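You operate a simulated robot arm through the tools that you are given. There is no shell and no other tool.

You run a simulated robot arm. Do the job below in one go: nothing can be reset, and whatever is moved stays where it is left.

TASK
Plug the mixer in and start it on slow.
Fine: the plug goes in while the red switch is off; switch on, shut the guard, set the speed dial before you press the green button.

The check looks at the end state, three seconds after you hand in, the way a careful person would. Anything else that was tipped, shoved, dropped, spilled or broken makes it a failure.

THE ROBOT
A 7-joint arm with a two-finger parallel gripper, fixed in place. Base frame: the origin is on the floor under the middle of its stand, x ahead of it, y to its left, z up. Readings come in mm, degrees, newtons and seconds.
It reaches about 1479 mm from its shoulder. Its first joint turns from -166.0 to 166.0 degrees. Payload 4.4 kg.
Tool frame: the origin (TCP) lies between the finger pads and is the grasp point; the fingertips stand 23 mm ahead of it; z points along the fingers, y is the line along which they close. The gripper opens to 94 mm. The fingers are 38 mm wide and 10 mm thick; the gripper's body (54 by 96 mm) begins 39 mm behind the TCP.
Orientation is that of the tool frame in the base frame, as a unit quaternion [x, y, z, w]. With the fingers straight down and closing along the base's y, the tool's x points along the base's -x, its y along +y and its z along -z.

THE INTERFACE
- The arm moves only by the tool move_arm. Its arguments are lists of equal length, an entry for each row: "linear": the shift along the tool's x, y, z in units of 30 mm (1.0 is 30 mm), a list of three; "angular": the turn, a rotation vector about the tool's x, y, z in units of 6 degrees (1.0 is 6 degrees), a list of three; "claw": the opening, from 0 (shut) to 1 (fully open). In form: {"linear": [[dx, dy, dz], ...], "angular": [[wx, wy, wz], ...], "claw": [claw, ...]}. A call has 1 to 20 rows; each row shifts and turns the commanded pose from where the row before left it, along the tool's axes as they then stand. A call with a number of a shift or a turn outside -1 to 1 is refused whole. A row lasts 0.2 s, in which the tool goes at most 50 mm and 8.6 degrees; a call with a longer step from one row to the next is refused whole, and so is a gripper value outside its range. A pose out of reach is approached as far as the arm can. The call stops where the force on the tool passes 40 N (or 10 N more than at its start, if that is more) or the arm is blocked; 0.2 s more then pass. The fingers move at their own pace (about 72 mm/s each) and stop on an object; they squeeze with about 30 N. The grip force told is the motor's: it shows also when the fingers shut on nothing. Time passes only in rows, and 0.2 s behind the last, so rows that do not move let the fingers close. The reply holds the time, the measured pose of the TCP, the force on the tool along the base axes, the opening and the grip force, in the units named above and with some noise, with the torque about the TCP (base axes, N m) and any sound that the robot's microphone picked up.
- Cameras (640 x 400 px; columns grow to the right, rows downward): "scene" is fixed at [398.7, -497.1, 1603.8]; the picture's right is [0.76, -0.64, 0.00], its down [-0.23, -0.27, -0.93] and it looks along [0.60, 0.71, -0.36] (base axes); focal length 325 px, centre (320, 200). "wrist" rides on the gripper at [86, 16, -74] in the tool frame; the picture's right is [-0.18, 0.98, 0.00], its down [-0.58, -0.11, -0.81] and it looks along [-0.79, -0.15, 0.59] (tool axes); focal length 243 px, centre (320, 200). There is no depth. A picture from a camera that has moved, and an enlarged one, comes with that camera's place and axes in the base frame and with its lens.
- camera(camera): a new picture of that camera. The clock stands still meanwhile.
- zoom(camera, box): a new picture of the part [left, top, right, bottom] of that camera's present view, enlarged. The clock stands still meanwhile.
- finish_job(): hands the job in; it is judged then, once.

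Nothing tells you positions but the pictures and the camera data. Unless the task says otherwise, let go and move clear before handing in.

The tools are called after "Call:" as a command line: name --argument value ..., lists and objects as JSON in quotes. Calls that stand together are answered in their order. move_arm: Moves the arm, as the interface text tells. Its arguments: {"type":"object","properties":{"linear":{"type":"array","items":{"type":"array","items":{"type":"number"}}},"angular":{"type":"array","items":{"type":"array","items":{"type":"number"}}},"claw":{"type":"array","items":{"type":"number"}}},"required":["linear","angular","claw"]} The other tools are called the same way: camera (camera) takes a picture; zoom (camera, box) takes an enlarged picture of a part of a camera's view; finish_job () hands the job in.

At the start:

```text
clock: 0.0
eef_pos: [715.0, 282.5, 1488.8]
tool_rot: [-0.001, 1.0, 0.0, -0.001]
ft_force: [-0.2, -0.7, -0.9]
wrist_torque: [0.01, 0.04, 0.03]
width: 93.9
grasp_force: 0.0
```

scene: 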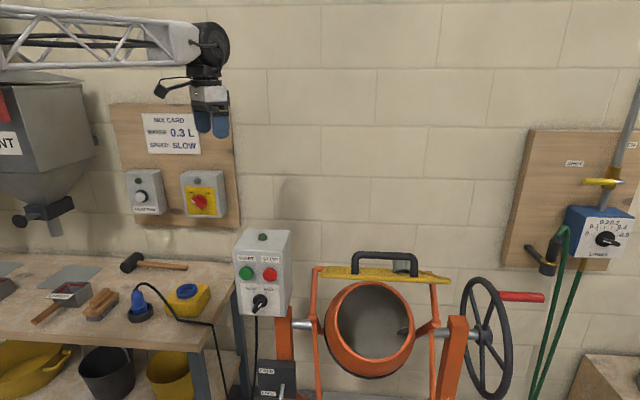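
wrist: 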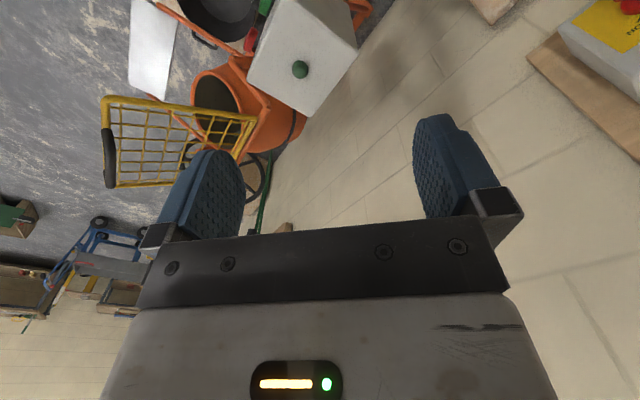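

I see a workshop wall with a board (mix card, a white switch box, a red/yellow rotary switch), a control box with buttons and dial, a mixer with a yellow guard, and a blue plug on the bench. I'll zoom in on each part before moving.

Call:
zoom --camera "scene" --box '[100, 90, 260, 230]'

Call:
zoom --camera "scene" --box '[220, 220, 310, 400]'

Call:
zoom --camera "scene" --box '[0, 240, 240, 400]'

Call:
zoom --camera "scene" --box '[260, 230, 560, 400]'

Call:
zoom --camera "scene" --box '[480, 110, 640, 300]'

```text
2.86 times, centred on (180, 160) of scene
camera zoom: at [398.7, -497.1, 1603.8], right [0.76, -0.64, 0.0], down [-0.23, -0.27, -0.93], along [0.6, 0.71, -0.36], focal length 929 px, centre (720, 314)
```

zoom: 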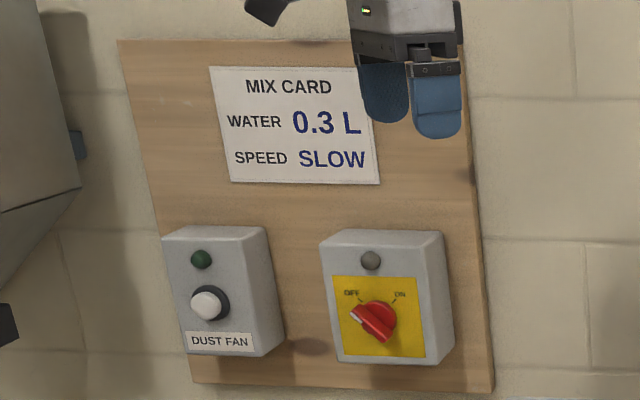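

```text
2.22 times, centred on (265, 310) of scene
camera zoom: at [398.7, -497.1, 1603.8], right [0.76, -0.64, 0.0], down [-0.23, -0.27, -0.93], along [0.6, 0.71, -0.36], focal length 722 px, centre (442, -44)
```

zoom: 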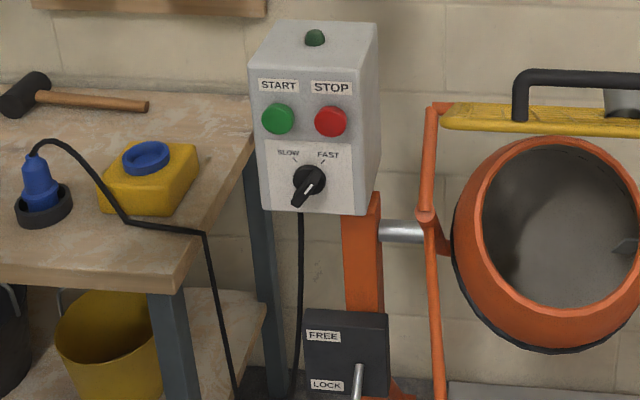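

```text
2.50 times, centred on (120, 320) of scene
camera zoom: at [398.7, -497.1, 1603.8], right [0.76, -0.64, 0.0], down [-0.23, -0.27, -0.93], along [0.6, 0.71, -0.36], focal length 813 px, centre (820, -100)
```

zoom: 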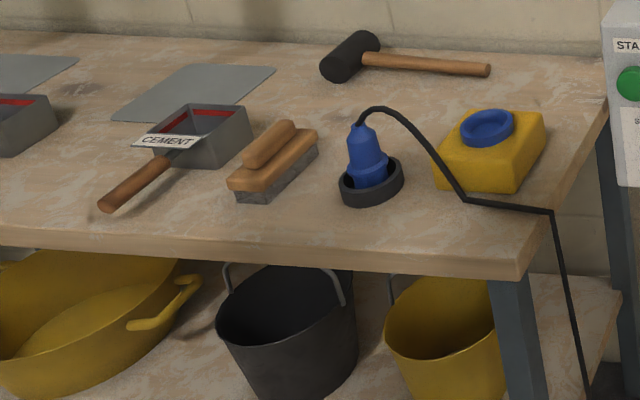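

```text
2.13 times, centred on (410, 315) of scene
camera zoom: at [398.7, -497.1, 1603.8], right [0.76, -0.64, 0.0], down [-0.23, -0.27, -0.93], along [0.6, 0.71, -0.36], focal length 693 px, centre (128, -45)
```

zoom: 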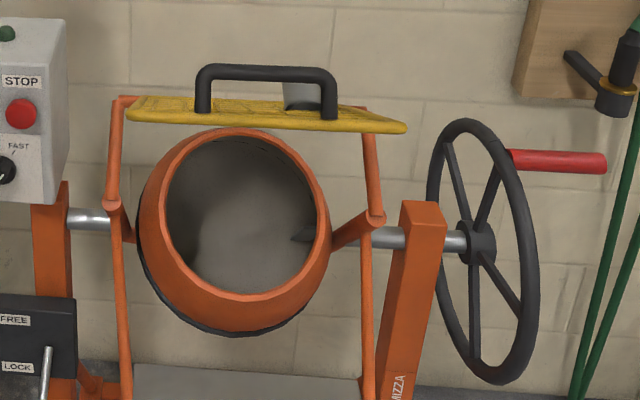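

```text
2.11 times, centred on (560, 205) of scene
camera zoom: at [398.7, -497.1, 1603.8], right [0.76, -0.64, 0.0], down [-0.23, -0.27, -0.93], along [0.6, 0.71, -0.36], focal length 684 px, centre (-185, 190)
```

zoom: 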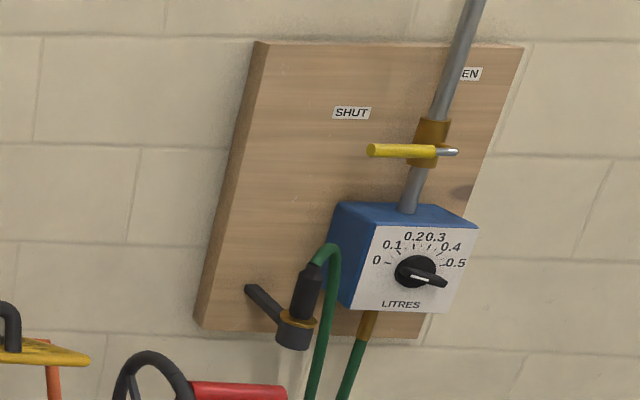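

The Mix Card says SLOW, and the red switch looks to be OFF. I still have to find the socket for the blue plug, so I'll zoom in more closely.

Call:
zoom --camera "scene" --box '[0, 60, 110, 240]'

Call:
zoom --camera "scene" --box '[175, 160, 235, 225]'

Call:
zoom --camera "scene" --box '[110, 270, 220, 340]'

Call:
zoom --camera "scene" --box '[235, 225, 295, 320]'

Call:
camera --camera "wrist"

```text
2.22 times, centred on (55, 150) of scene
camera zoom: at [398.7, -497.1, 1603.8], right [0.76, -0.64, 0.0], down [-0.23, -0.27, -0.93], along [0.6, 0.71, -0.36], focal length 722 px, centre (909, 311)
```

zoom: 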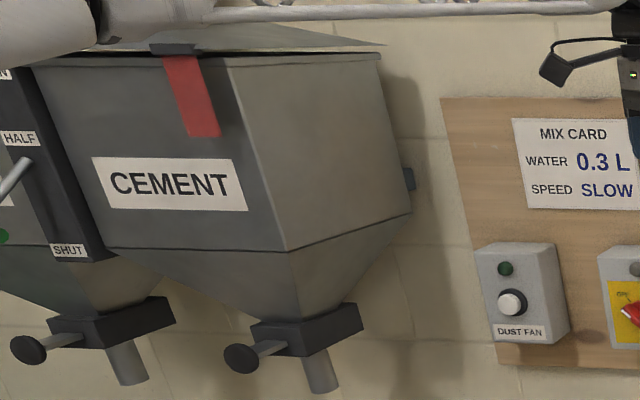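

```text
6.15 times, centred on (205, 192) of scene
camera zoom: at [398.7, -497.1, 1603.8], right [0.76, -0.64, 0.0], down [-0.23, -0.27, -0.93], along [0.6, 0.71, -0.36], focal length 2000 px, centre (1028, 246)
```

zoom: 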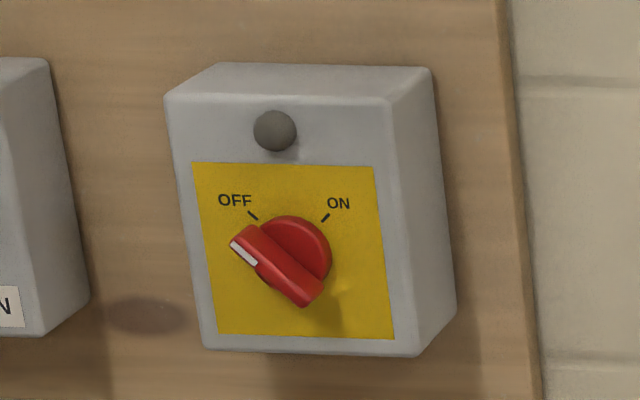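

```text
5.71 times, centred on (165, 305) of scene
camera zoom: at [398.7, -497.1, 1603.8], right [0.76, -0.64, 0.0], down [-0.23, -0.27, -0.93], along [0.6, 0.71, -0.36], focal length 1857 px, centre (1206, -400)
```

zoom: 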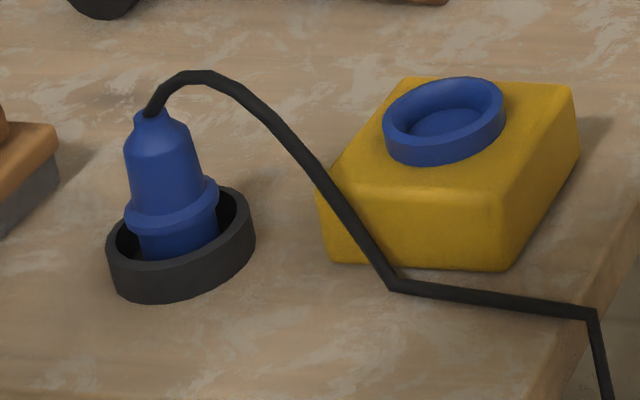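

```text
4.21 times, centred on (265, 272) of scene
camera zoom: at [398.7, -497.1, 1603.8], right [0.76, -0.64, 0.0], down [-0.23, -0.27, -0.93], along [0.6, 0.71, -0.36], focal length 1369 px, centre (552, -105)
```

zoom: 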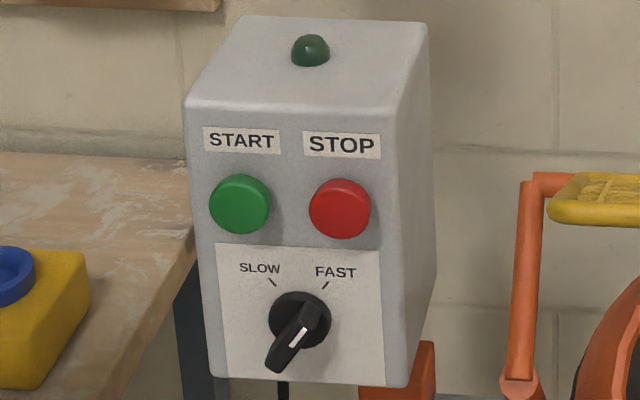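

```text
taken
camera wrist: at [629.5, 297.7, 1563.0], right [0.18, 0.98, 0.0], down [0.58, -0.11, 0.81], along [0.79, -0.15, -0.59], focal length 243 px, centre (320, 200)
```

wrist: 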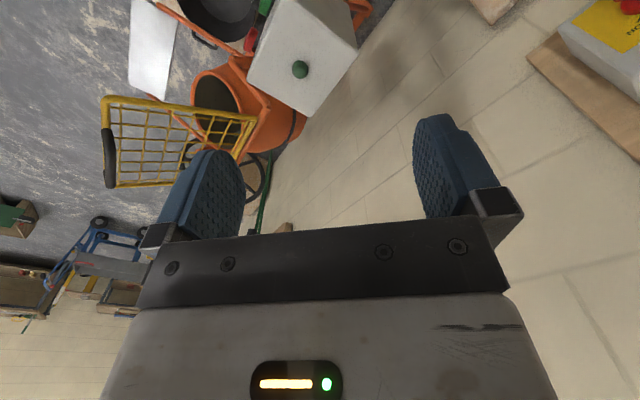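

The plug stands in a black cup on the bench. There's a small blue item behind the right side of the cement hopper that may be the socket, so I'll turn the wrist camera that way in place to check.

Call:
move_arm --linear '[[0, 0, 0], [0, 0, 0], [0, 0, 0], [0, 0, 0], [0, 0, 0], [0, 0, 0], [0, 0, 0], [0, 0, 0], [0, 0, 0], [0, 0, 0]]' --angular '[[0, 0, -1], [0, 0, -1], [0, 0, -1], [0, 0, -1], [0, 0, -1], [0, 0, -1], [0, 0, -1], [0, 0, -1], [0, 0, -1], [0, 0, -1]]' --claw '[1, 1, 1, 1, 1, 1, 1, 1, 1, 1]'

Call:
camera --camera "wrist"

Call:
camera --camera "scene"

```text
clock: 2.2
eef_pos: [715.1, 282.8, 1489.2]
tool_rot: [-0.501, 0.866, 0.0, -0.001]
ft_force: [0.2, 0.4, -0.8]
wrist_torque: [-0.02, 0.03, 0.0]
width: 93.7
grasp_force: 0.1
```

```text
taken
camera wrist: at [658.7, 214.7, 1562.8], right [-0.76, 0.65, 0.0], down [0.38, 0.45, 0.81], along [0.52, 0.61, -0.59], focal length 243 px, centre (320, 200)
```

wrist: 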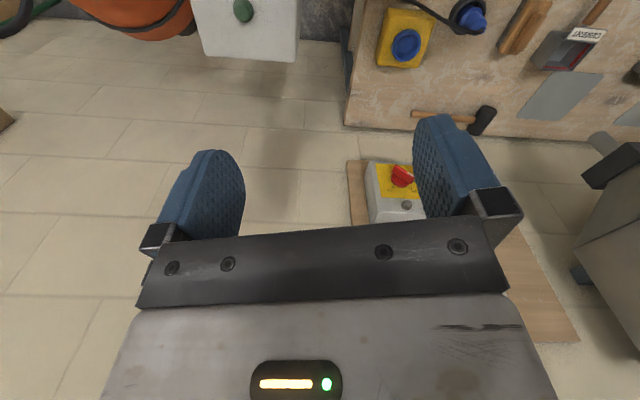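

```text
taken
```

scene: 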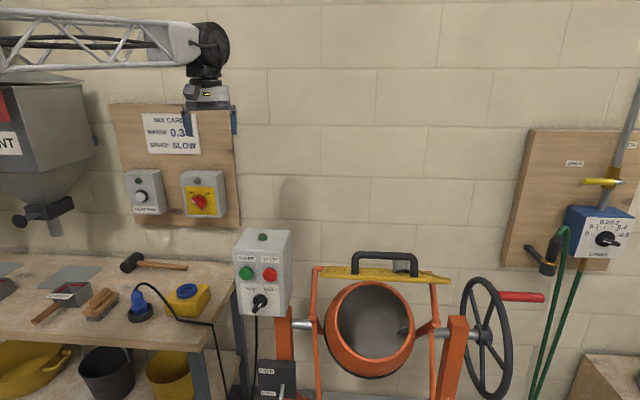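

The blue piece is visible beside the hopper. I'll zoom in on it from the wrist and on the items on the bench.

Call:
zoom --camera "wrist" --box '[540, 120, 640, 360]'

Call:
zoom --camera "wrist" --box '[360, 0, 640, 160]'

Call:
zoom --camera "wrist" --box '[330, 140, 470, 240]'

Call:
zoom --camera "scene" --box '[245, 285, 285, 320]'

```text
1.67 times, centred on (590, 240) of wrist
camera zoom: at [658.7, 214.7, 1562.8], right [-0.76, 0.65, 0.0], down [0.38, 0.45, 0.81], along [0.52, 0.61, -0.59], focal length 404 px, centre (-130, 133)
```

zoom: 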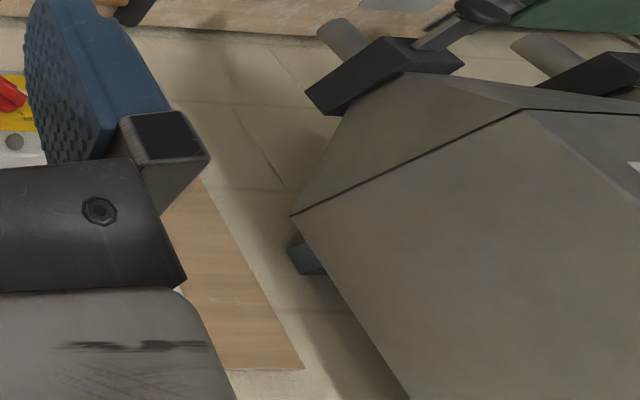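

```text
2.29 times, centred on (500, 80) of wrist
camera zoom: at [658.7, 214.7, 1562.8], right [-0.76, 0.65, 0.0], down [0.38, 0.45, 0.81], along [0.52, 0.61, -0.59], focal length 555 px, centre (-91, 474)
```

zoom: 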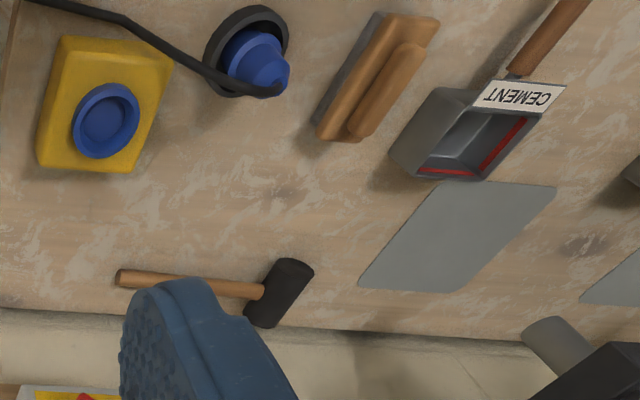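

```text
4.00 times, centred on (400, 190) of wrist
camera zoom: at [658.7, 214.7, 1562.8], right [-0.76, 0.65, 0.0], down [0.38, 0.45, 0.81], along [0.52, 0.61, -0.59], focal length 970 px, centre (0, 240)
```

zoom: 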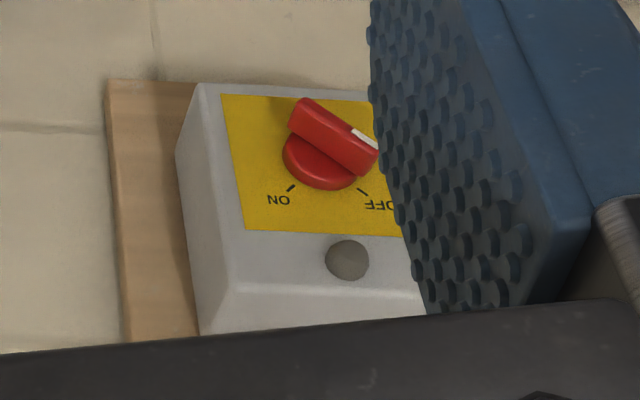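

```text
11.43 times, centred on (265, 302) of scene
camera zoom: at [398.7, -497.1, 1603.8], right [0.76, -0.64, 0.0], down [-0.23, -0.27, -0.93], along [0.6, 0.71, -0.36], focal length 3715 px, centre (949, -971)
```

zoom: 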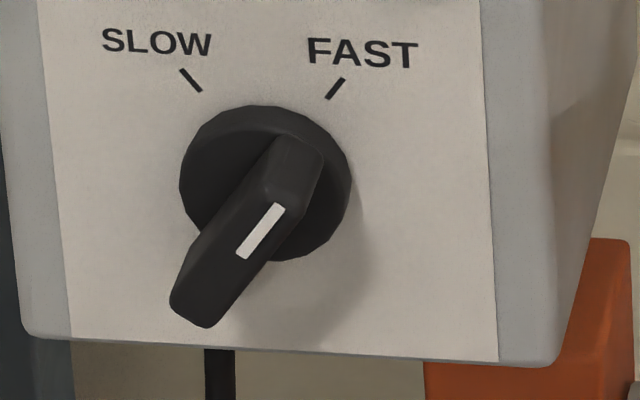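

The blue piece by the hopper is only a wall bracket. The yellow box on the bench with a recessed blue ring could be the socket, so I'll move the wrist camera over for a closer look at it and the plug.

Call:
move_arm --linear '[[0, 0.88, 0.963], [0, 0.88, 0.963], [0, 0.88, 0.963], [0, 0.88, 0.963], [0, 0.88, 0.963], [0, 0.88, 0.963], [0, 0.88, 0.963], [0, 0.88, 0.963], [0, 0.88, 0.963], [0, 0.88, 0.963]]' --angular '[[0, 0, 0], [0, 0, 0], [0, 0, 0], [0, 0, 0], [0, 0, 0], [0, 0, 0], [0, 0, 0], [0, 0, 0], [0, 0, 0], [0, 0, 0]]' --claw '[1, 1, 1, 1, 1, 1, 1, 1, 1, 1]'

Call:
camera --camera "wrist"

Call:
camera --camera "scene"

```text
clock: 4.4
eef_pos: [484.9, 414.3, 1199.4]
tool_rot: [-0.5, 0.866, 0.0, 0.001]
ft_force: [0.4, 1.0, 0.4]
wrist_torque: [0.01, 0.02, -0.02]
width: 94.1
grasp_force: 0.2
```

```text
taken
camera wrist: at [428.2, 346.8, 1272.9], right [-0.76, 0.65, 0.0], down [0.38, 0.45, 0.81], along [0.52, 0.61, -0.59], focal length 243 px, centre (320, 200)
```

wrist: 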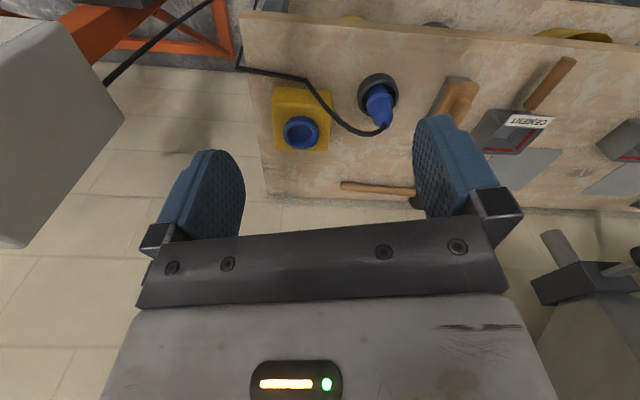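

```text
taken
```

scene: 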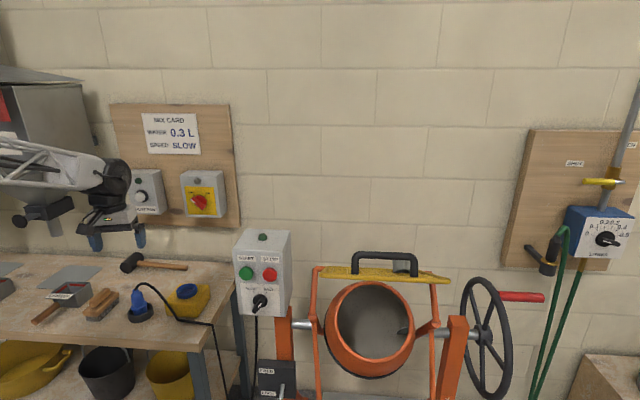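

Call:
zoom --camera "wrist" --box '[230, 50, 430, 200]'

Call:
zoom --camera "wrist" --box '[0, 0, 240, 260]'

```text
2.67 times, centred on (330, 125) of wrist
camera zoom: at [428.2, 346.8, 1272.9], right [-0.76, 0.65, 0.0], down [0.38, 0.45, 0.81], along [0.52, 0.61, -0.59], focal length 647 px, centre (293, 400)
```

zoom: 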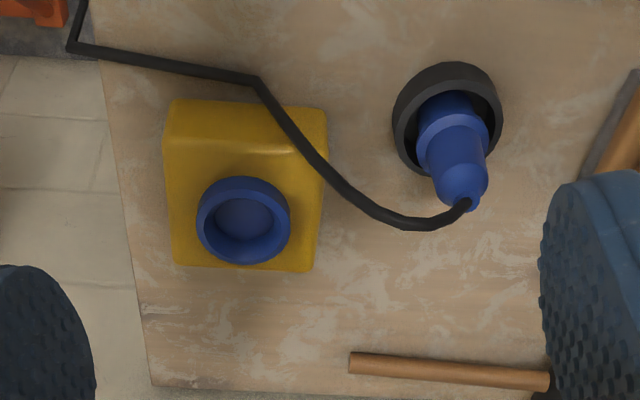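

```text
1.54 times, centred on (120, 130) of wrist
camera zoom: at [428.2, 346.8, 1272.9], right [-0.76, 0.65, 0.0], down [0.38, 0.45, 0.81], along [0.52, 0.61, -0.59], focal length 373 px, centre (628, 308)
```

zoom: 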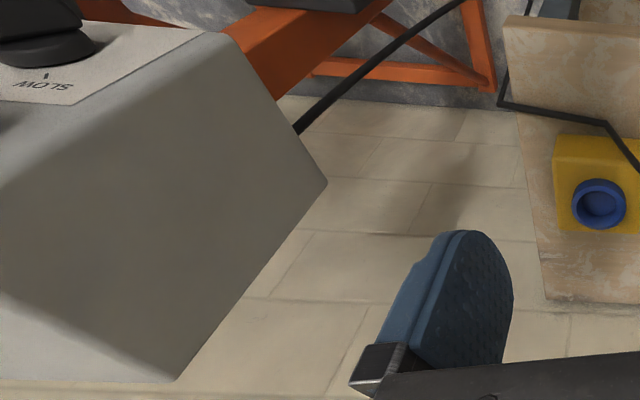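

The yellow box has an open blue socket on top at about (665, 566, 865). The plug stands upright at about (515, 632) with its top near z = 907. I'll pitch the gripper up to about 30° below horizontal, facing the wall, so I can grasp the plug from the side under its cable.

Call:
move_arm --linear '[[0, 0, 0], [0, 0, 0], [0, 0, 0], [0, 0, 0], [0, 0, 0], [0, 0, 0], [0, 0, 0], [0, 0, 0], [0, 0, 0], [0, 0, 0], [0, 0, 0], [0, 0, 0], [0, 0, 0]]' --angular '[[0, 0, 0.833], [0, 0, 0.833], [0, 0, 0.834], [0, -1, 0], [0, -1, 0], [0, -1, 0], [0, -1, 0], [0, -1, 0], [0, -1, 0], [0, -1, 0], [0, -1, 0], [0, -1, 0], [0, -1, 0]]' --claw '[1, 1, 1, 1, 1, 1, 1, 1, 1, 1, 1, 1, 1]'

Call:
camera --camera "wrist"

Call:
camera --camera "scene"

```text
clock: 7.2
eef_pos: [488.2, 415.7, 1201.2]
tool_rot: [-0.33, 0.8, 0.191, 0.464]
ft_force: [0.8, -0.3, 1.1]
wrist_torque: [-0.07, 0.05, -0.01]
width: 94.1
grasp_force: 0.1
```

```text
taken
camera wrist: at [400.4, 349.2, 1163.2], right [-0.63, 0.76, 0.16], down [-0.21, -0.37, 0.91], along [0.75, 0.54, 0.39], focal length 243 px, centre (320, 200)
```

wrist: 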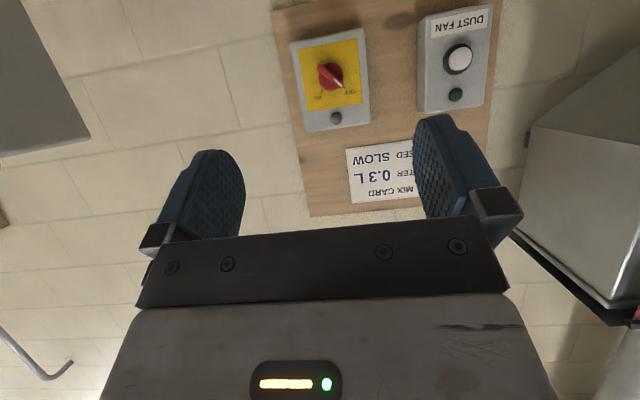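

```text
taken
```

scene: 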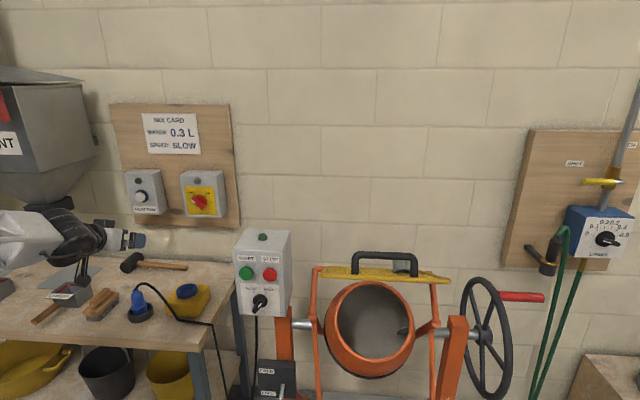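

The red knob triangulates to about (804, 718, 1132). Next I'll move to a pre-grasp position about 110 mm short of the plug along the finger direction.

Call:
move_arm --linear '[[0.814, 0.557, 0.84], [0.814, 0.557, 0.84], [0.814, 0.557, 0.84], [0.814, 0.557, 0.84], [0.814, 0.557, 0.84], [0.814, 0.557, 0.84], [0.814, 0.557, 0.84], [0.814, 0.557, 0.84]]' --angular '[[0, 0, 0], [0, 0, 0], [0, 0, 0], [0, 0, 0], [0, 0, 0], [0, 0, 0], [0, 0, 0], [0, 0, 0]]' --claw '[1, 1, 1, 1, 1, 1, 1, 1]'

Call:
camera --camera "wrist"

Call:
camera --camera "scene"

```text
clock: 9.0
eef_pos: [448.4, 564.8, 928.8]
tool_rot: [-0.331, 0.8, 0.192, 0.462]
ft_force: [0.5, 0.1, -0.2]
wrist_torque: [-0.02, 0.0, 0.0]
width: 93.9
grasp_force: 0.0
```

```text
taken
camera wrist: at [361.0, 498.2, 891.8], right [-0.63, 0.76, 0.16], down [-0.21, -0.37, 0.91], along [0.75, 0.54, 0.39], focal length 243 px, centre (320, 200)
```

wrist: 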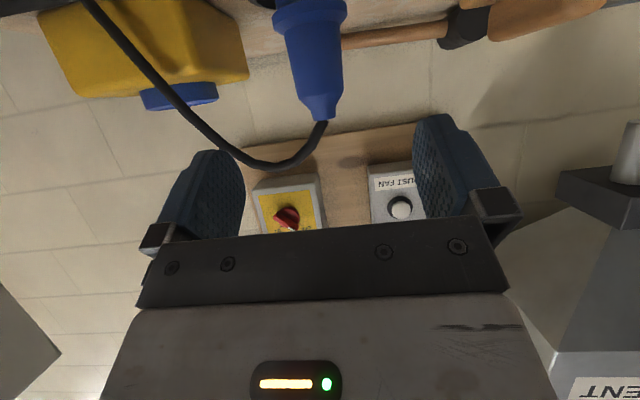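

```text
taken
```

scene: 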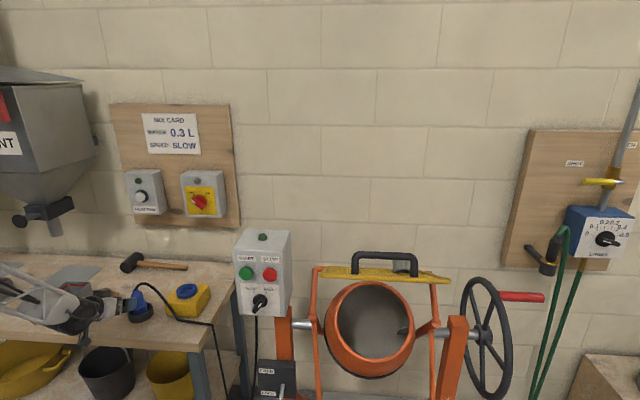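

The plug is directly ahead between the fingers. I'll zoom in to measure its axis, collar and top, and the socket ring.

Call:
zoom --camera "wrist" --box '[30, 0, 370, 200]'

Call:
zoom --camera "scene" --box '[90, 270, 220, 350]'

```text
1.88 times, centred on (200, 100) of wrist
camera zoom: at [361.0, 498.2, 891.8], right [-0.63, 0.76, 0.16], down [-0.21, -0.37, 0.91], along [0.75, 0.54, 0.39], focal length 457 px, centre (546, 388)
```

zoom: 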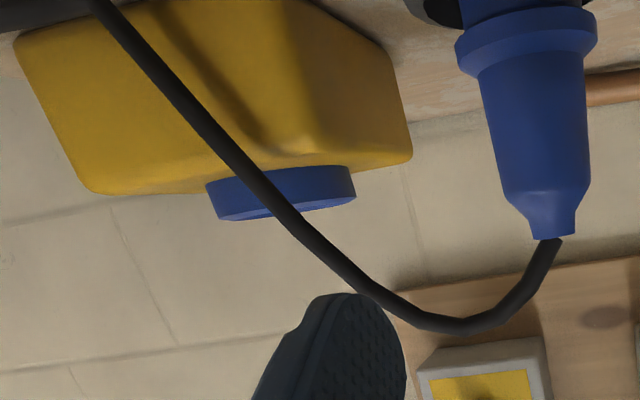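

```text
4.92 times, centred on (155, 310) of scene
camera zoom: at [398.7, -497.1, 1603.8], right [0.76, -0.64, 0.0], down [-0.23, -0.27, -0.93], along [0.6, 0.71, -0.36], focal length 1600 px, centre (1132, -342)
```

zoom: 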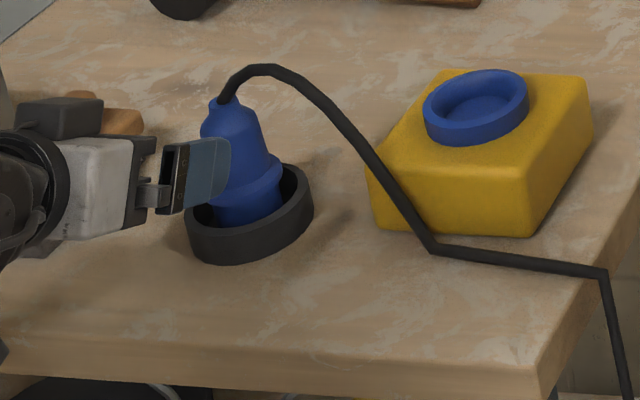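

The plug is well centred on the finger line. I'll narrow the opening to about 72 mm, raise slightly and move in most of the way.

Call:
move_arm --linear '[[-0.16, -0.025, 0], [-0.16, -0.025, 0], [0, 0, 0.6], [0, 0, 0.6], [0, 0, 0.6], [0, 0, 0.5]]' --angular '[[0, 0, 0], [0, 0, 0], [0, 0, 0], [0, 0, 0], [0, 0, 0], [0, 0, 0]]' --claw '[0.77, 0.77, 0.77, 0.77, 0.77, 0.77]'

Call:
camera --camera "wrist"

Call:
zoom --camera "scene" --box '[90, 270, 220, 350]'

```text
clock: 10.4
eef_pos: [494.3, 609.0, 903.7]
tool_rot: [-0.331, 0.8, 0.191, 0.462]
ft_force: [-0.1, 1.9, -0.3]
wrist_torque: [-0.01, 0.0, 0.01]
width: 72.4
grasp_force: 0.0
```

```text
taken
camera wrist: at [407.1, 542.1, 865.3], right [-0.63, 0.76, 0.16], down [-0.21, -0.37, 0.91], along [0.75, 0.54, 0.39], focal length 243 px, centre (320, 200)
```

wrist: 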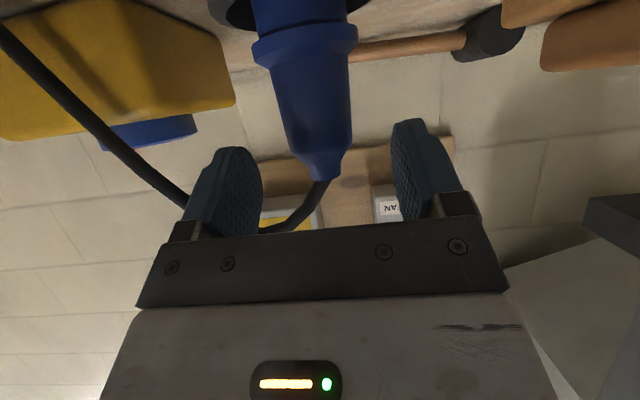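

```text
4.92 times, centred on (155, 310) of scene
camera zoom: at [398.7, -497.1, 1603.8], right [0.76, -0.64, 0.0], down [-0.23, -0.27, -0.93], along [0.6, 0.71, -0.36], focal length 1600 px, centre (1132, -342)
```

zoom: 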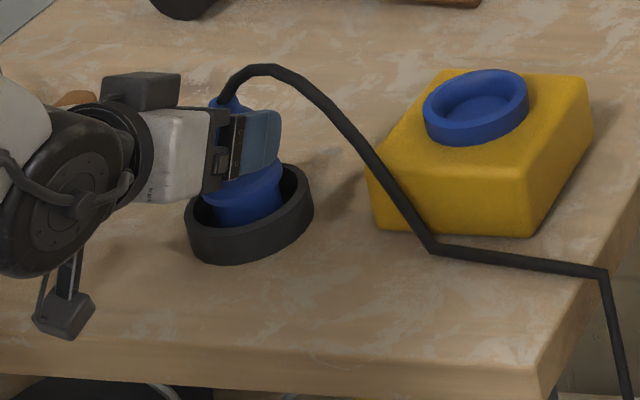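

Fingers are straddling the plug, with a 2–3 mm lateral correction needed. I'll advance the last 35 mm and check before closing.

Call:
move_arm --linear '[[0, -0.083, 0], [0, 0, 0.4], [0, 0, 0.4], [0, 0, 0.38]]' --angular '[[0, 0, 0], [0, 0, 0], [0, 0, 0], [0, 0, 0]]' --claw '[0.77, 0.77, 0.77, 0.77]'

Call:
camera --camera "wrist"

Call:
zoom --camera "scene" --box '[110, 280, 170, 330]'

```text
clock: 11.4
eef_pos: [516.5, 627.9, 886.7]
tool_rot: [-0.332, 0.8, 0.192, 0.462]
ft_force: [0.9, -0.4, 0.6]
wrist_torque: [0.01, 0.02, 0.0]
width: 72.5
grasp_force: 0.1
```

```text
taken
camera wrist: at [429.2, 561.9, 848.6], right [-0.63, 0.76, 0.16], down [-0.21, -0.37, 0.91], along [0.75, 0.54, 0.39], focal length 243 px, centre (320, 200)
```

wrist: 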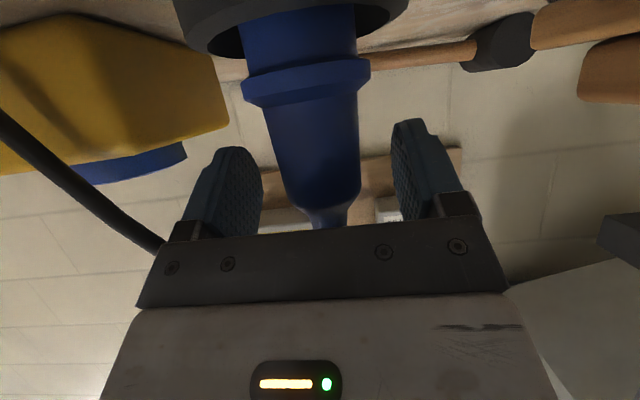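

```text
8.00 times, centred on (140, 305) of scene
camera zoom: at [398.7, -497.1, 1603.8], right [0.76, -0.64, 0.0], down [-0.23, -0.27, -0.93], along [0.6, 0.71, -0.36], focal length 2600 px, centre (1760, -640)
```

zoom: 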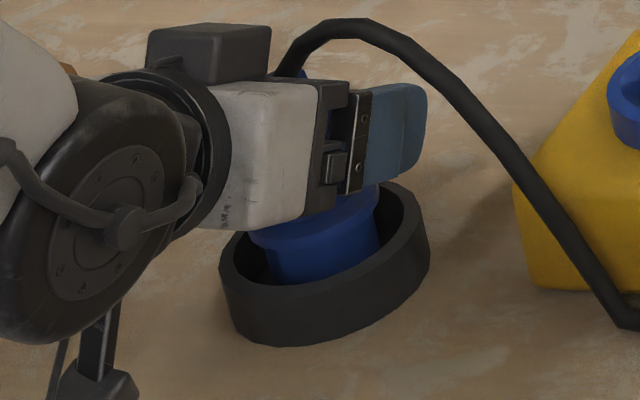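

The plug is between the pads with its collar just below the fingers. I'll close and hold.

Call:
move_arm --linear '[[0, 0, 0], [0, 0, 0], [0, 0, 0], [0, 0, 0], [0, 0, 0]]' --angular '[[0, 0, 0], [0, 0, 0], [0, 0, 0], [0, 0, 0], [0, 0, 0]]' --claw '[0.3, 0.1, 0, 0, 0]'

Call:
camera --camera "wrist"

Call:
zoom --camera "scene" --box '[110, 280, 170, 330]'

```text
clock: 12.6
eef_pos: [516.7, 627.3, 887.0]
tool_rot: [-0.331, 0.8, 0.191, 0.462]
ft_force: [1.1, 1.2, 1.2]
wrist_torque: [0.01, -0.06, 0.04]
width: 37.5
grasp_force: 30.0
```

```text
taken
camera wrist: at [429.2, 561.9, 848.6], right [-0.63, 0.76, 0.16], down [-0.21, -0.37, 0.91], along [0.75, 0.54, 0.39], focal length 243 px, centre (320, 200)
```

wrist: 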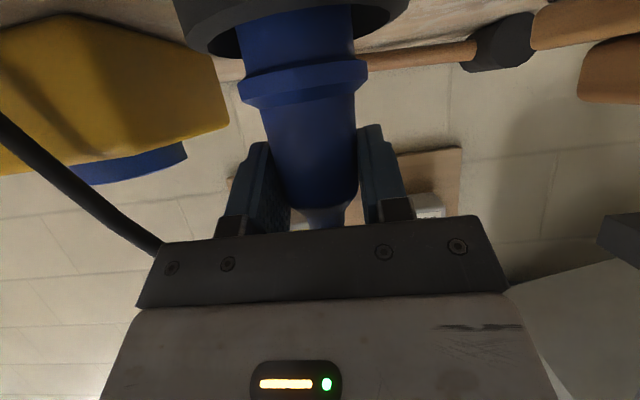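

```text
8.00 times, centred on (140, 305) of scene
camera zoom: at [398.7, -497.1, 1603.8], right [0.76, -0.64, 0.0], down [-0.23, -0.27, -0.93], along [0.6, 0.71, -0.36], focal length 2600 px, centre (1760, -640)
```

zoom: 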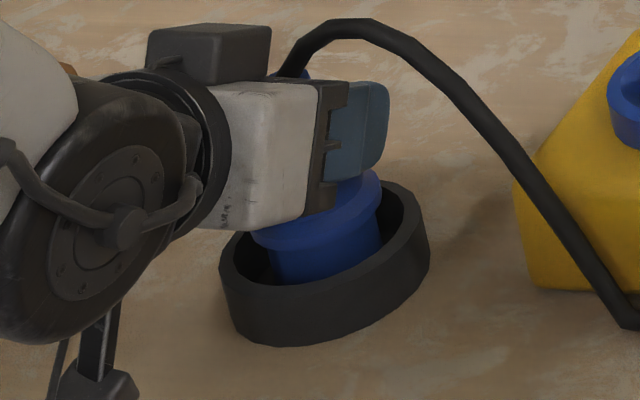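

Gripped at 37.5 mm with 30 N. I'll lift the plug straight up out of the cup.

Call:
move_arm --linear '[[-0.3, 0, -0.173], [-0.5, 0, -0.289], [-0.6, 0, -0.346], [-0.6, 0, -0.346], [-0.6, 0, -0.346]]' --angular '[[0, 0, 0], [0, 0, 0], [0, 0, 0], [0, 0, 0], [0, 0, 0]]' --claw '[0, 0, 0, 0, 0]'

Call:
camera --camera "wrist"

Call:
zoom --camera "scene" --box '[90, 250, 230, 340]'

```text
clock: 13.8
eef_pos: [517.0, 627.6, 975.5]
tool_rot: [-0.331, 0.801, 0.191, 0.461]
ft_force: [-0.6, -0.3, -1.3]
wrist_torque: [0.01, 0.0, 0.0]
width: 37.5
grasp_force: 29.6
```

```text
taken
camera wrist: at [430.3, 561.8, 938.1], right [-0.63, 0.76, 0.16], down [-0.21, -0.36, 0.91], along [0.75, 0.54, 0.39], focal length 243 px, centre (320, 200)
```

wrist: 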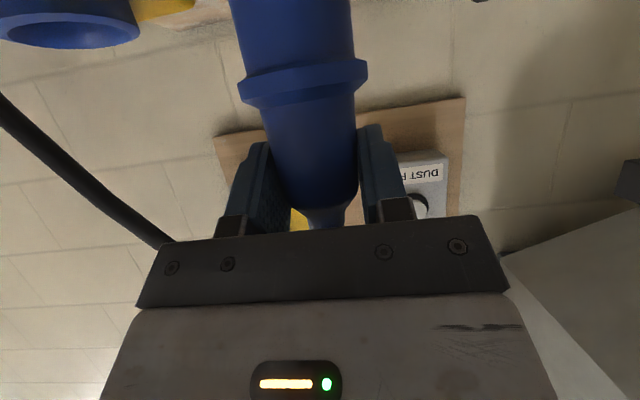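

```text
4.44 times, centred on (160, 295) of scene
camera zoom: at [398.7, -497.1, 1603.8], right [0.76, -0.64, 0.0], down [-0.23, -0.27, -0.93], along [0.6, 0.71, -0.36], focal length 1445 px, centre (1031, -222)
```

zoom: 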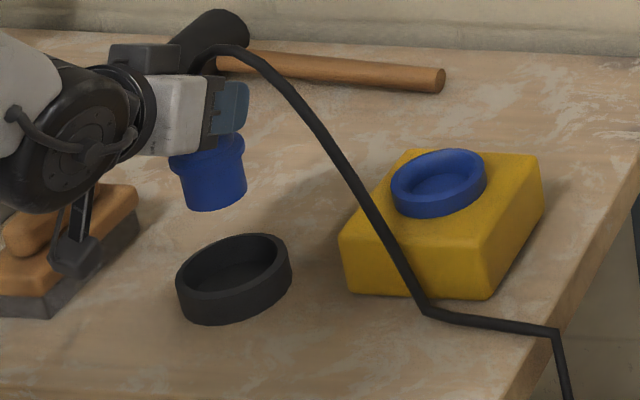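

The plug is free of the cup. Before moving over I'll measure the ring from this camera position.

Call:
zoom --camera "wrist" --box '[0, 0, 240, 150]'

Call:
zoom --camera "scene" --box '[120, 265, 220, 325]'

```text
2.67 times, centred on (120, 75) of wrist
camera zoom: at [430.3, 561.8, 938.1], right [-0.63, 0.76, 0.16], down [-0.21, -0.36, 0.91], along [0.75, 0.54, 0.39], focal length 647 px, centre (853, 533)
```

zoom: 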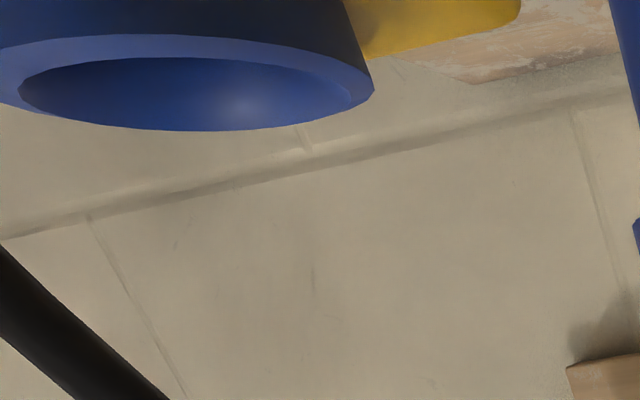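

```text
6.40 times, centred on (170, 295) of scene
camera zoom: at [398.7, -497.1, 1603.8], right [0.76, -0.64, 0.0], down [-0.23, -0.27, -0.93], along [0.6, 0.71, -0.36], focal length 2080 px, centre (1280, -408)
```

zoom: 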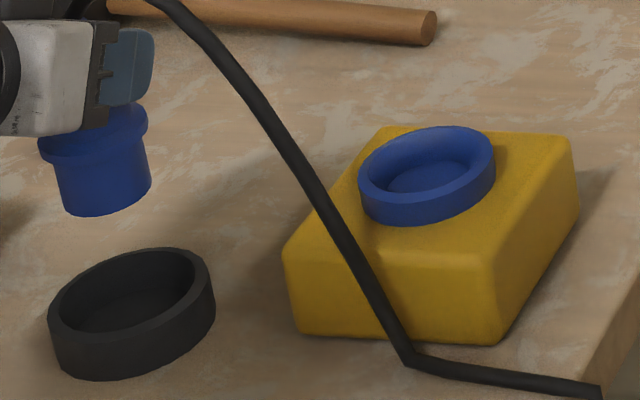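

The ring bore is about 60 mm at the lip and the plug nose about 47 mm, so there's some tolerance. I'll carry the plug over to above the socket with clearance.

Call:
move_arm --linear '[[-0.237, -0.833, 0.248], [-0.237, -0.833, 0.248], [-0.237, -0.833, 0.248], [-0.237, -0.833, 0.248], [-0.237, -0.833, 0.248], [-0.237, -0.833, 0.248], [0, 0, 0]]' --angular '[[0, 0, 0], [0, 0, 0], [0, 0, 0], [0, 0, 0], [0, 0, 0], [0, 0, 0], [0, 0, 0]]' --claw '[0, 0, 0, 0, 0, 0, 0]'

Call:
camera --camera "wrist"

Call:
zoom --camera "scene" --box '[130, 250, 230, 320]'

Call:
camera --camera "scene"

```text
clock: 15.4
eef_pos: [665.1, 563.7, 989.9]
tool_rot: [-0.332, 0.8, 0.192, 0.462]
ft_force: [0.4, 0.0, -2.3]
wrist_torque: [0.02, -0.01, -0.01]
width: 37.2
grasp_force: 30.3
```

```text
taken
camera wrist: at [579.2, 498.0, 952.8], right [-0.63, 0.76, 0.16], down [-0.21, -0.37, 0.91], along [0.75, 0.54, 0.39], focal length 243 px, centre (320, 200)
```

wrist: 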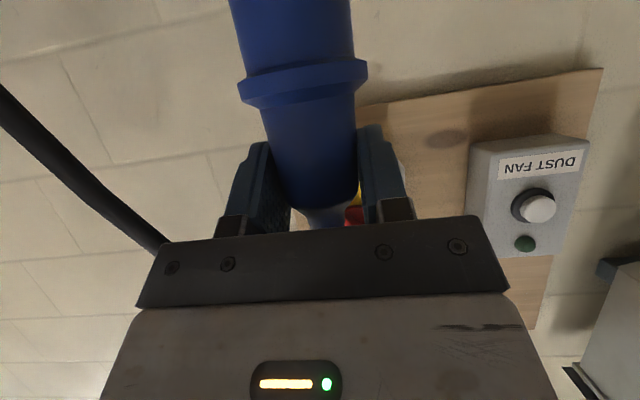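

```text
5.71 times, centred on (180, 285) of scene
camera zoom: at [398.7, -497.1, 1603.8], right [0.76, -0.64, 0.0], down [-0.23, -0.27, -0.93], along [0.6, 0.71, -0.36], focal length 1857 px, centre (1120, -286)
```

zoom: 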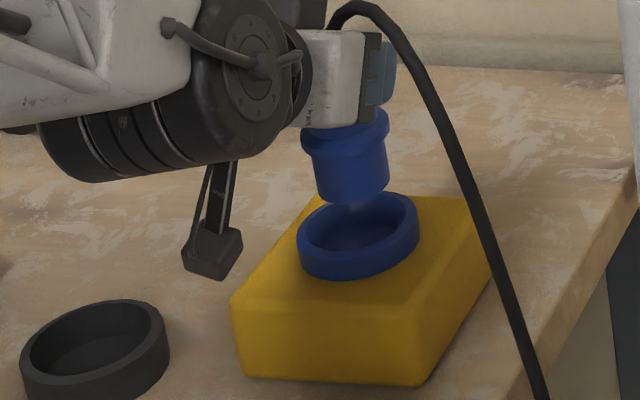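

```text
taken
```

scene: 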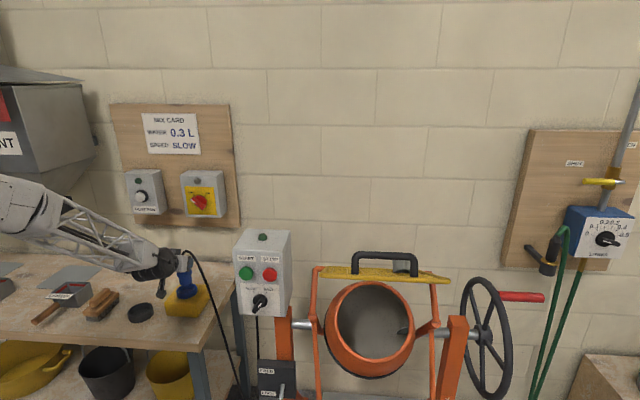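

Call:
zoom --camera "scene" --box '[166, 262, 206, 302]'

```text
10.00 times, centred on (186, 282) of scene
camera zoom: at [398.7, -497.1, 1603.8], right [0.76, -0.64, 0.0], down [-0.23, -0.27, -0.93], along [0.6, 0.71, -0.36], focal length 3250 px, centre (1660, -620)
```

zoom: 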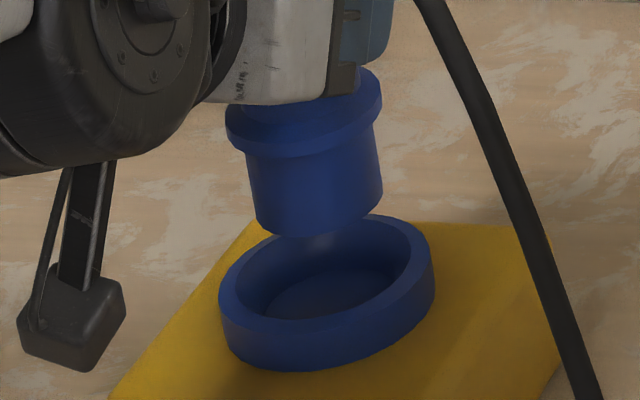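

The plug hovers just above the ring and looks about 1–2 mm too far right. I'll correct that, lower 20 mm and look again.

Call:
move_arm --linear '[[0, 0.045, 0], [0.289, 0, 0.167], [0.289, 0, 0.167], [0, 0, 0]]' --angular '[[0, 0, 0], [0, 0, 0], [0, 0, 0], [0, 0, 0]]' --claw '[0, 0, 0, 0]'

Call:
zoom --camera "scene" --box '[166, 262, 206, 302]'

Call:
camera --camera "wrist"

```text
clock: 16.4
eef_pos: [664.1, 564.2, 971.1]
tool_rot: [-0.331, 0.8, 0.191, 0.462]
ft_force: [-0.1, -0.8, -2.1]
wrist_torque: [-0.01, 0.01, -0.01]
width: 37.4
grasp_force: 29.8
```

```text
10.00 times, centred on (186, 282) of scene
camera zoom: at [398.7, -497.1, 1603.8], right [0.76, -0.64, 0.0], down [-0.23, -0.27, -0.93], along [0.6, 0.71, -0.36], focal length 3250 px, centre (1660, -620)
```

zoom: 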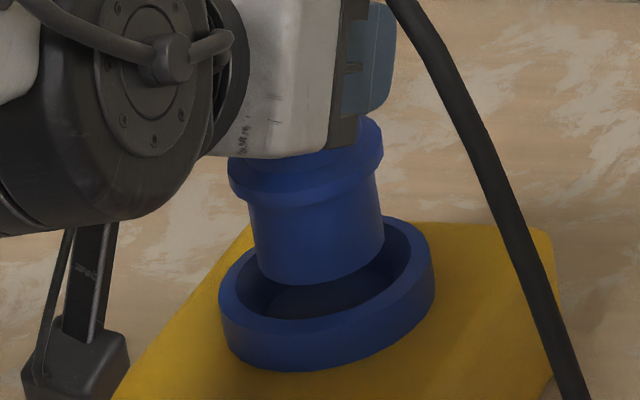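

```text
taken
camera wrist: at [577.4, 499.2, 932.6], right [-0.63, 0.76, 0.16], down [-0.21, -0.37, 0.91], along [0.75, 0.54, 0.39], focal length 243 px, centre (320, 200)
```

wrist: 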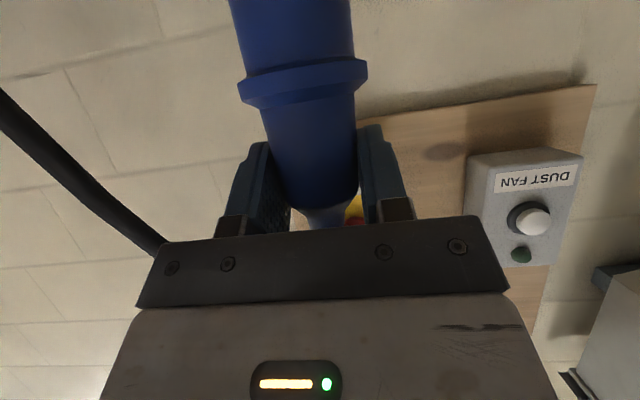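

The plug looks centred over the bore. I'll lower in small steps and watch the force.

Call:
move_arm --linear '[[0.144, 0, 0.083], [0.144, 0, 0.083], [0.144, 0, 0.083], [0, 0, 0]]' --angular '[[0, 0, 0], [0, 0, 0], [0, 0, 0], [0, 0, 0]]' --claw '[0, 0, 0, 0]'

Call:
zoom --camera "scene" --box '[166, 262, 206, 302]'

```text
clock: 17.4
eef_pos: [665.3, 565.2, 956.4]
tool_rot: [-0.332, 0.8, 0.192, 0.462]
ft_force: [1.2, 0.0, -1.5]
wrist_torque: [0.0, 0.03, -0.01]
width: 37.5
grasp_force: 29.9
```

```text
10.00 times, centred on (186, 282) of scene
camera zoom: at [398.7, -497.1, 1603.8], right [0.76, -0.64, 0.0], down [-0.23, -0.27, -0.93], along [0.6, 0.71, -0.36], focal length 3250 px, centre (1660, -620)
```

zoom: 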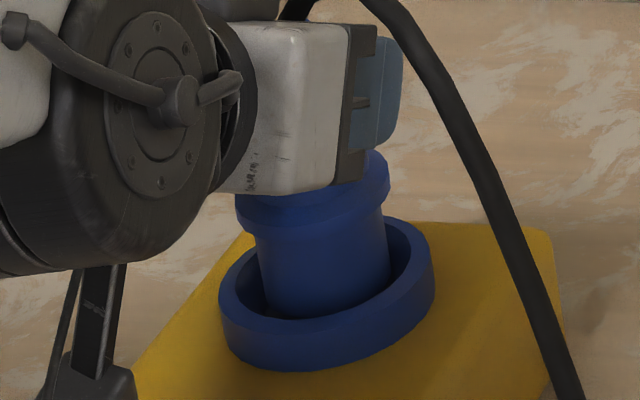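

Call:
move_arm --linear '[[0.115, 0, 0.067], [0.115, 0, 0.067], [0.115, 0, 0.067], [0, 0, 0]]' --angular '[[0, 0, 0], [0, 0, 0], [0, 0, 0], [0, 0, 0]]' --claw '[0, 0, 0, 0]'

Call:
zoom --camera "scene" --box '[166, 262, 206, 302]'

```text
clock: 18.4
eef_pos: [664.5, 565.0, 943.8]
tool_rot: [-0.333, 0.8, 0.192, 0.462]
ft_force: [-24.4, 0.0, 21.2]
wrist_torque: [0.13, 0.52, 0.07]
width: 37.7
grasp_force: 29.3
heard: snap
```

```text
10.00 times, centred on (186, 282) of scene
camera zoom: at [398.7, -497.1, 1603.8], right [0.76, -0.64, 0.0], down [-0.23, -0.27, -0.93], along [0.6, 0.71, -0.36], focal length 3250 px, centre (1660, -620)
```

zoom: 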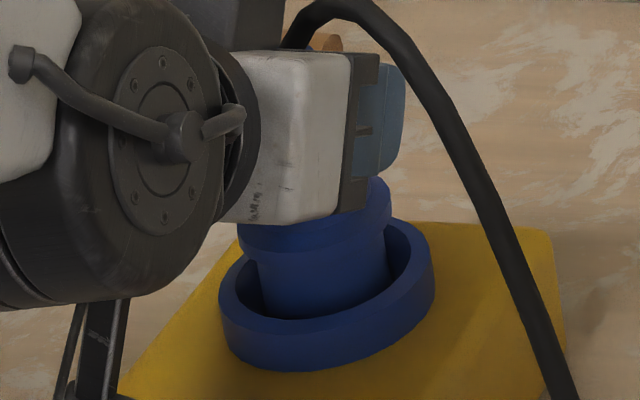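

I heard a snap with about 21 N upward on the tool, so the plug has probably seated. I'll check from both cameras before letting go.

Call:
camera --camera "wrist"

Call:
zoom --camera "scene" --box '[140, 160, 300, 320]'

Call:
move_arm --linear '[[0, 0, 0], [0, 0, 0]]' --angular '[[0, 0, 0], [0, 0, 0]]' --claw '[0, 0]'

```text
taken
camera wrist: at [577.2, 499.3, 907.0], right [-0.63, 0.76, 0.16], down [-0.21, -0.37, 0.91], along [0.75, 0.54, 0.39], focal length 243 px, centre (320, 200)
```

wrist: 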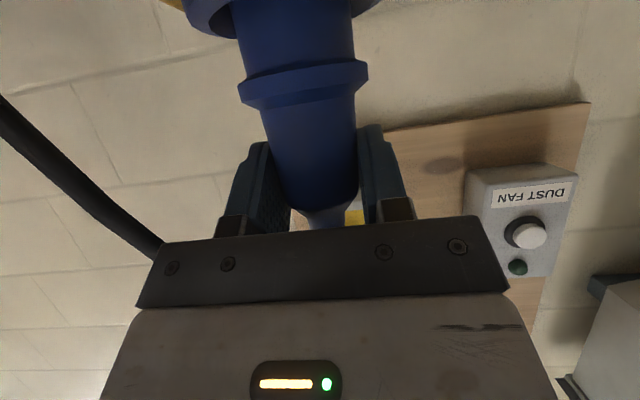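

```text
2.50 times, centred on (220, 240) of scene
camera zoom: at [398.7, -497.1, 1603.8], right [0.76, -0.64, 0.0], down [-0.23, -0.27, -0.93], along [0.6, 0.71, -0.36], focal length 813 px, centre (570, 100)
```

zoom: 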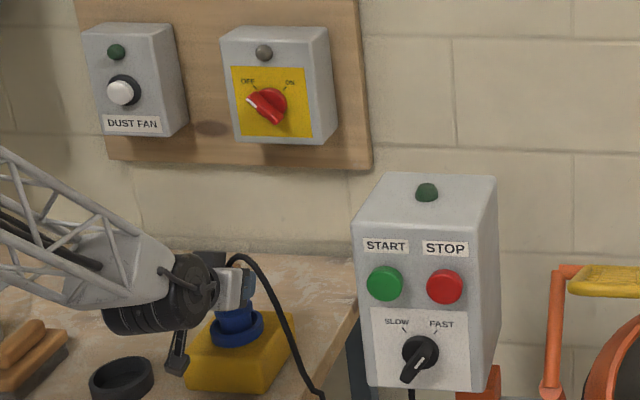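

```text
clock: 19.1
eef_pos: [664.7, 565.3, 944.1]
tool_rot: [-0.331, 0.8, 0.191, 0.463]
ft_force: [-12.9, -4.5, 7.6]
wrist_torque: [-0.12, 0.25, 0.04]
width: 37.5
grasp_force: 29.7
stopped in row 2: the force on the tool passed its limit at 44 N (the readings are from after the stop); the commanded pose is now the measured one
```

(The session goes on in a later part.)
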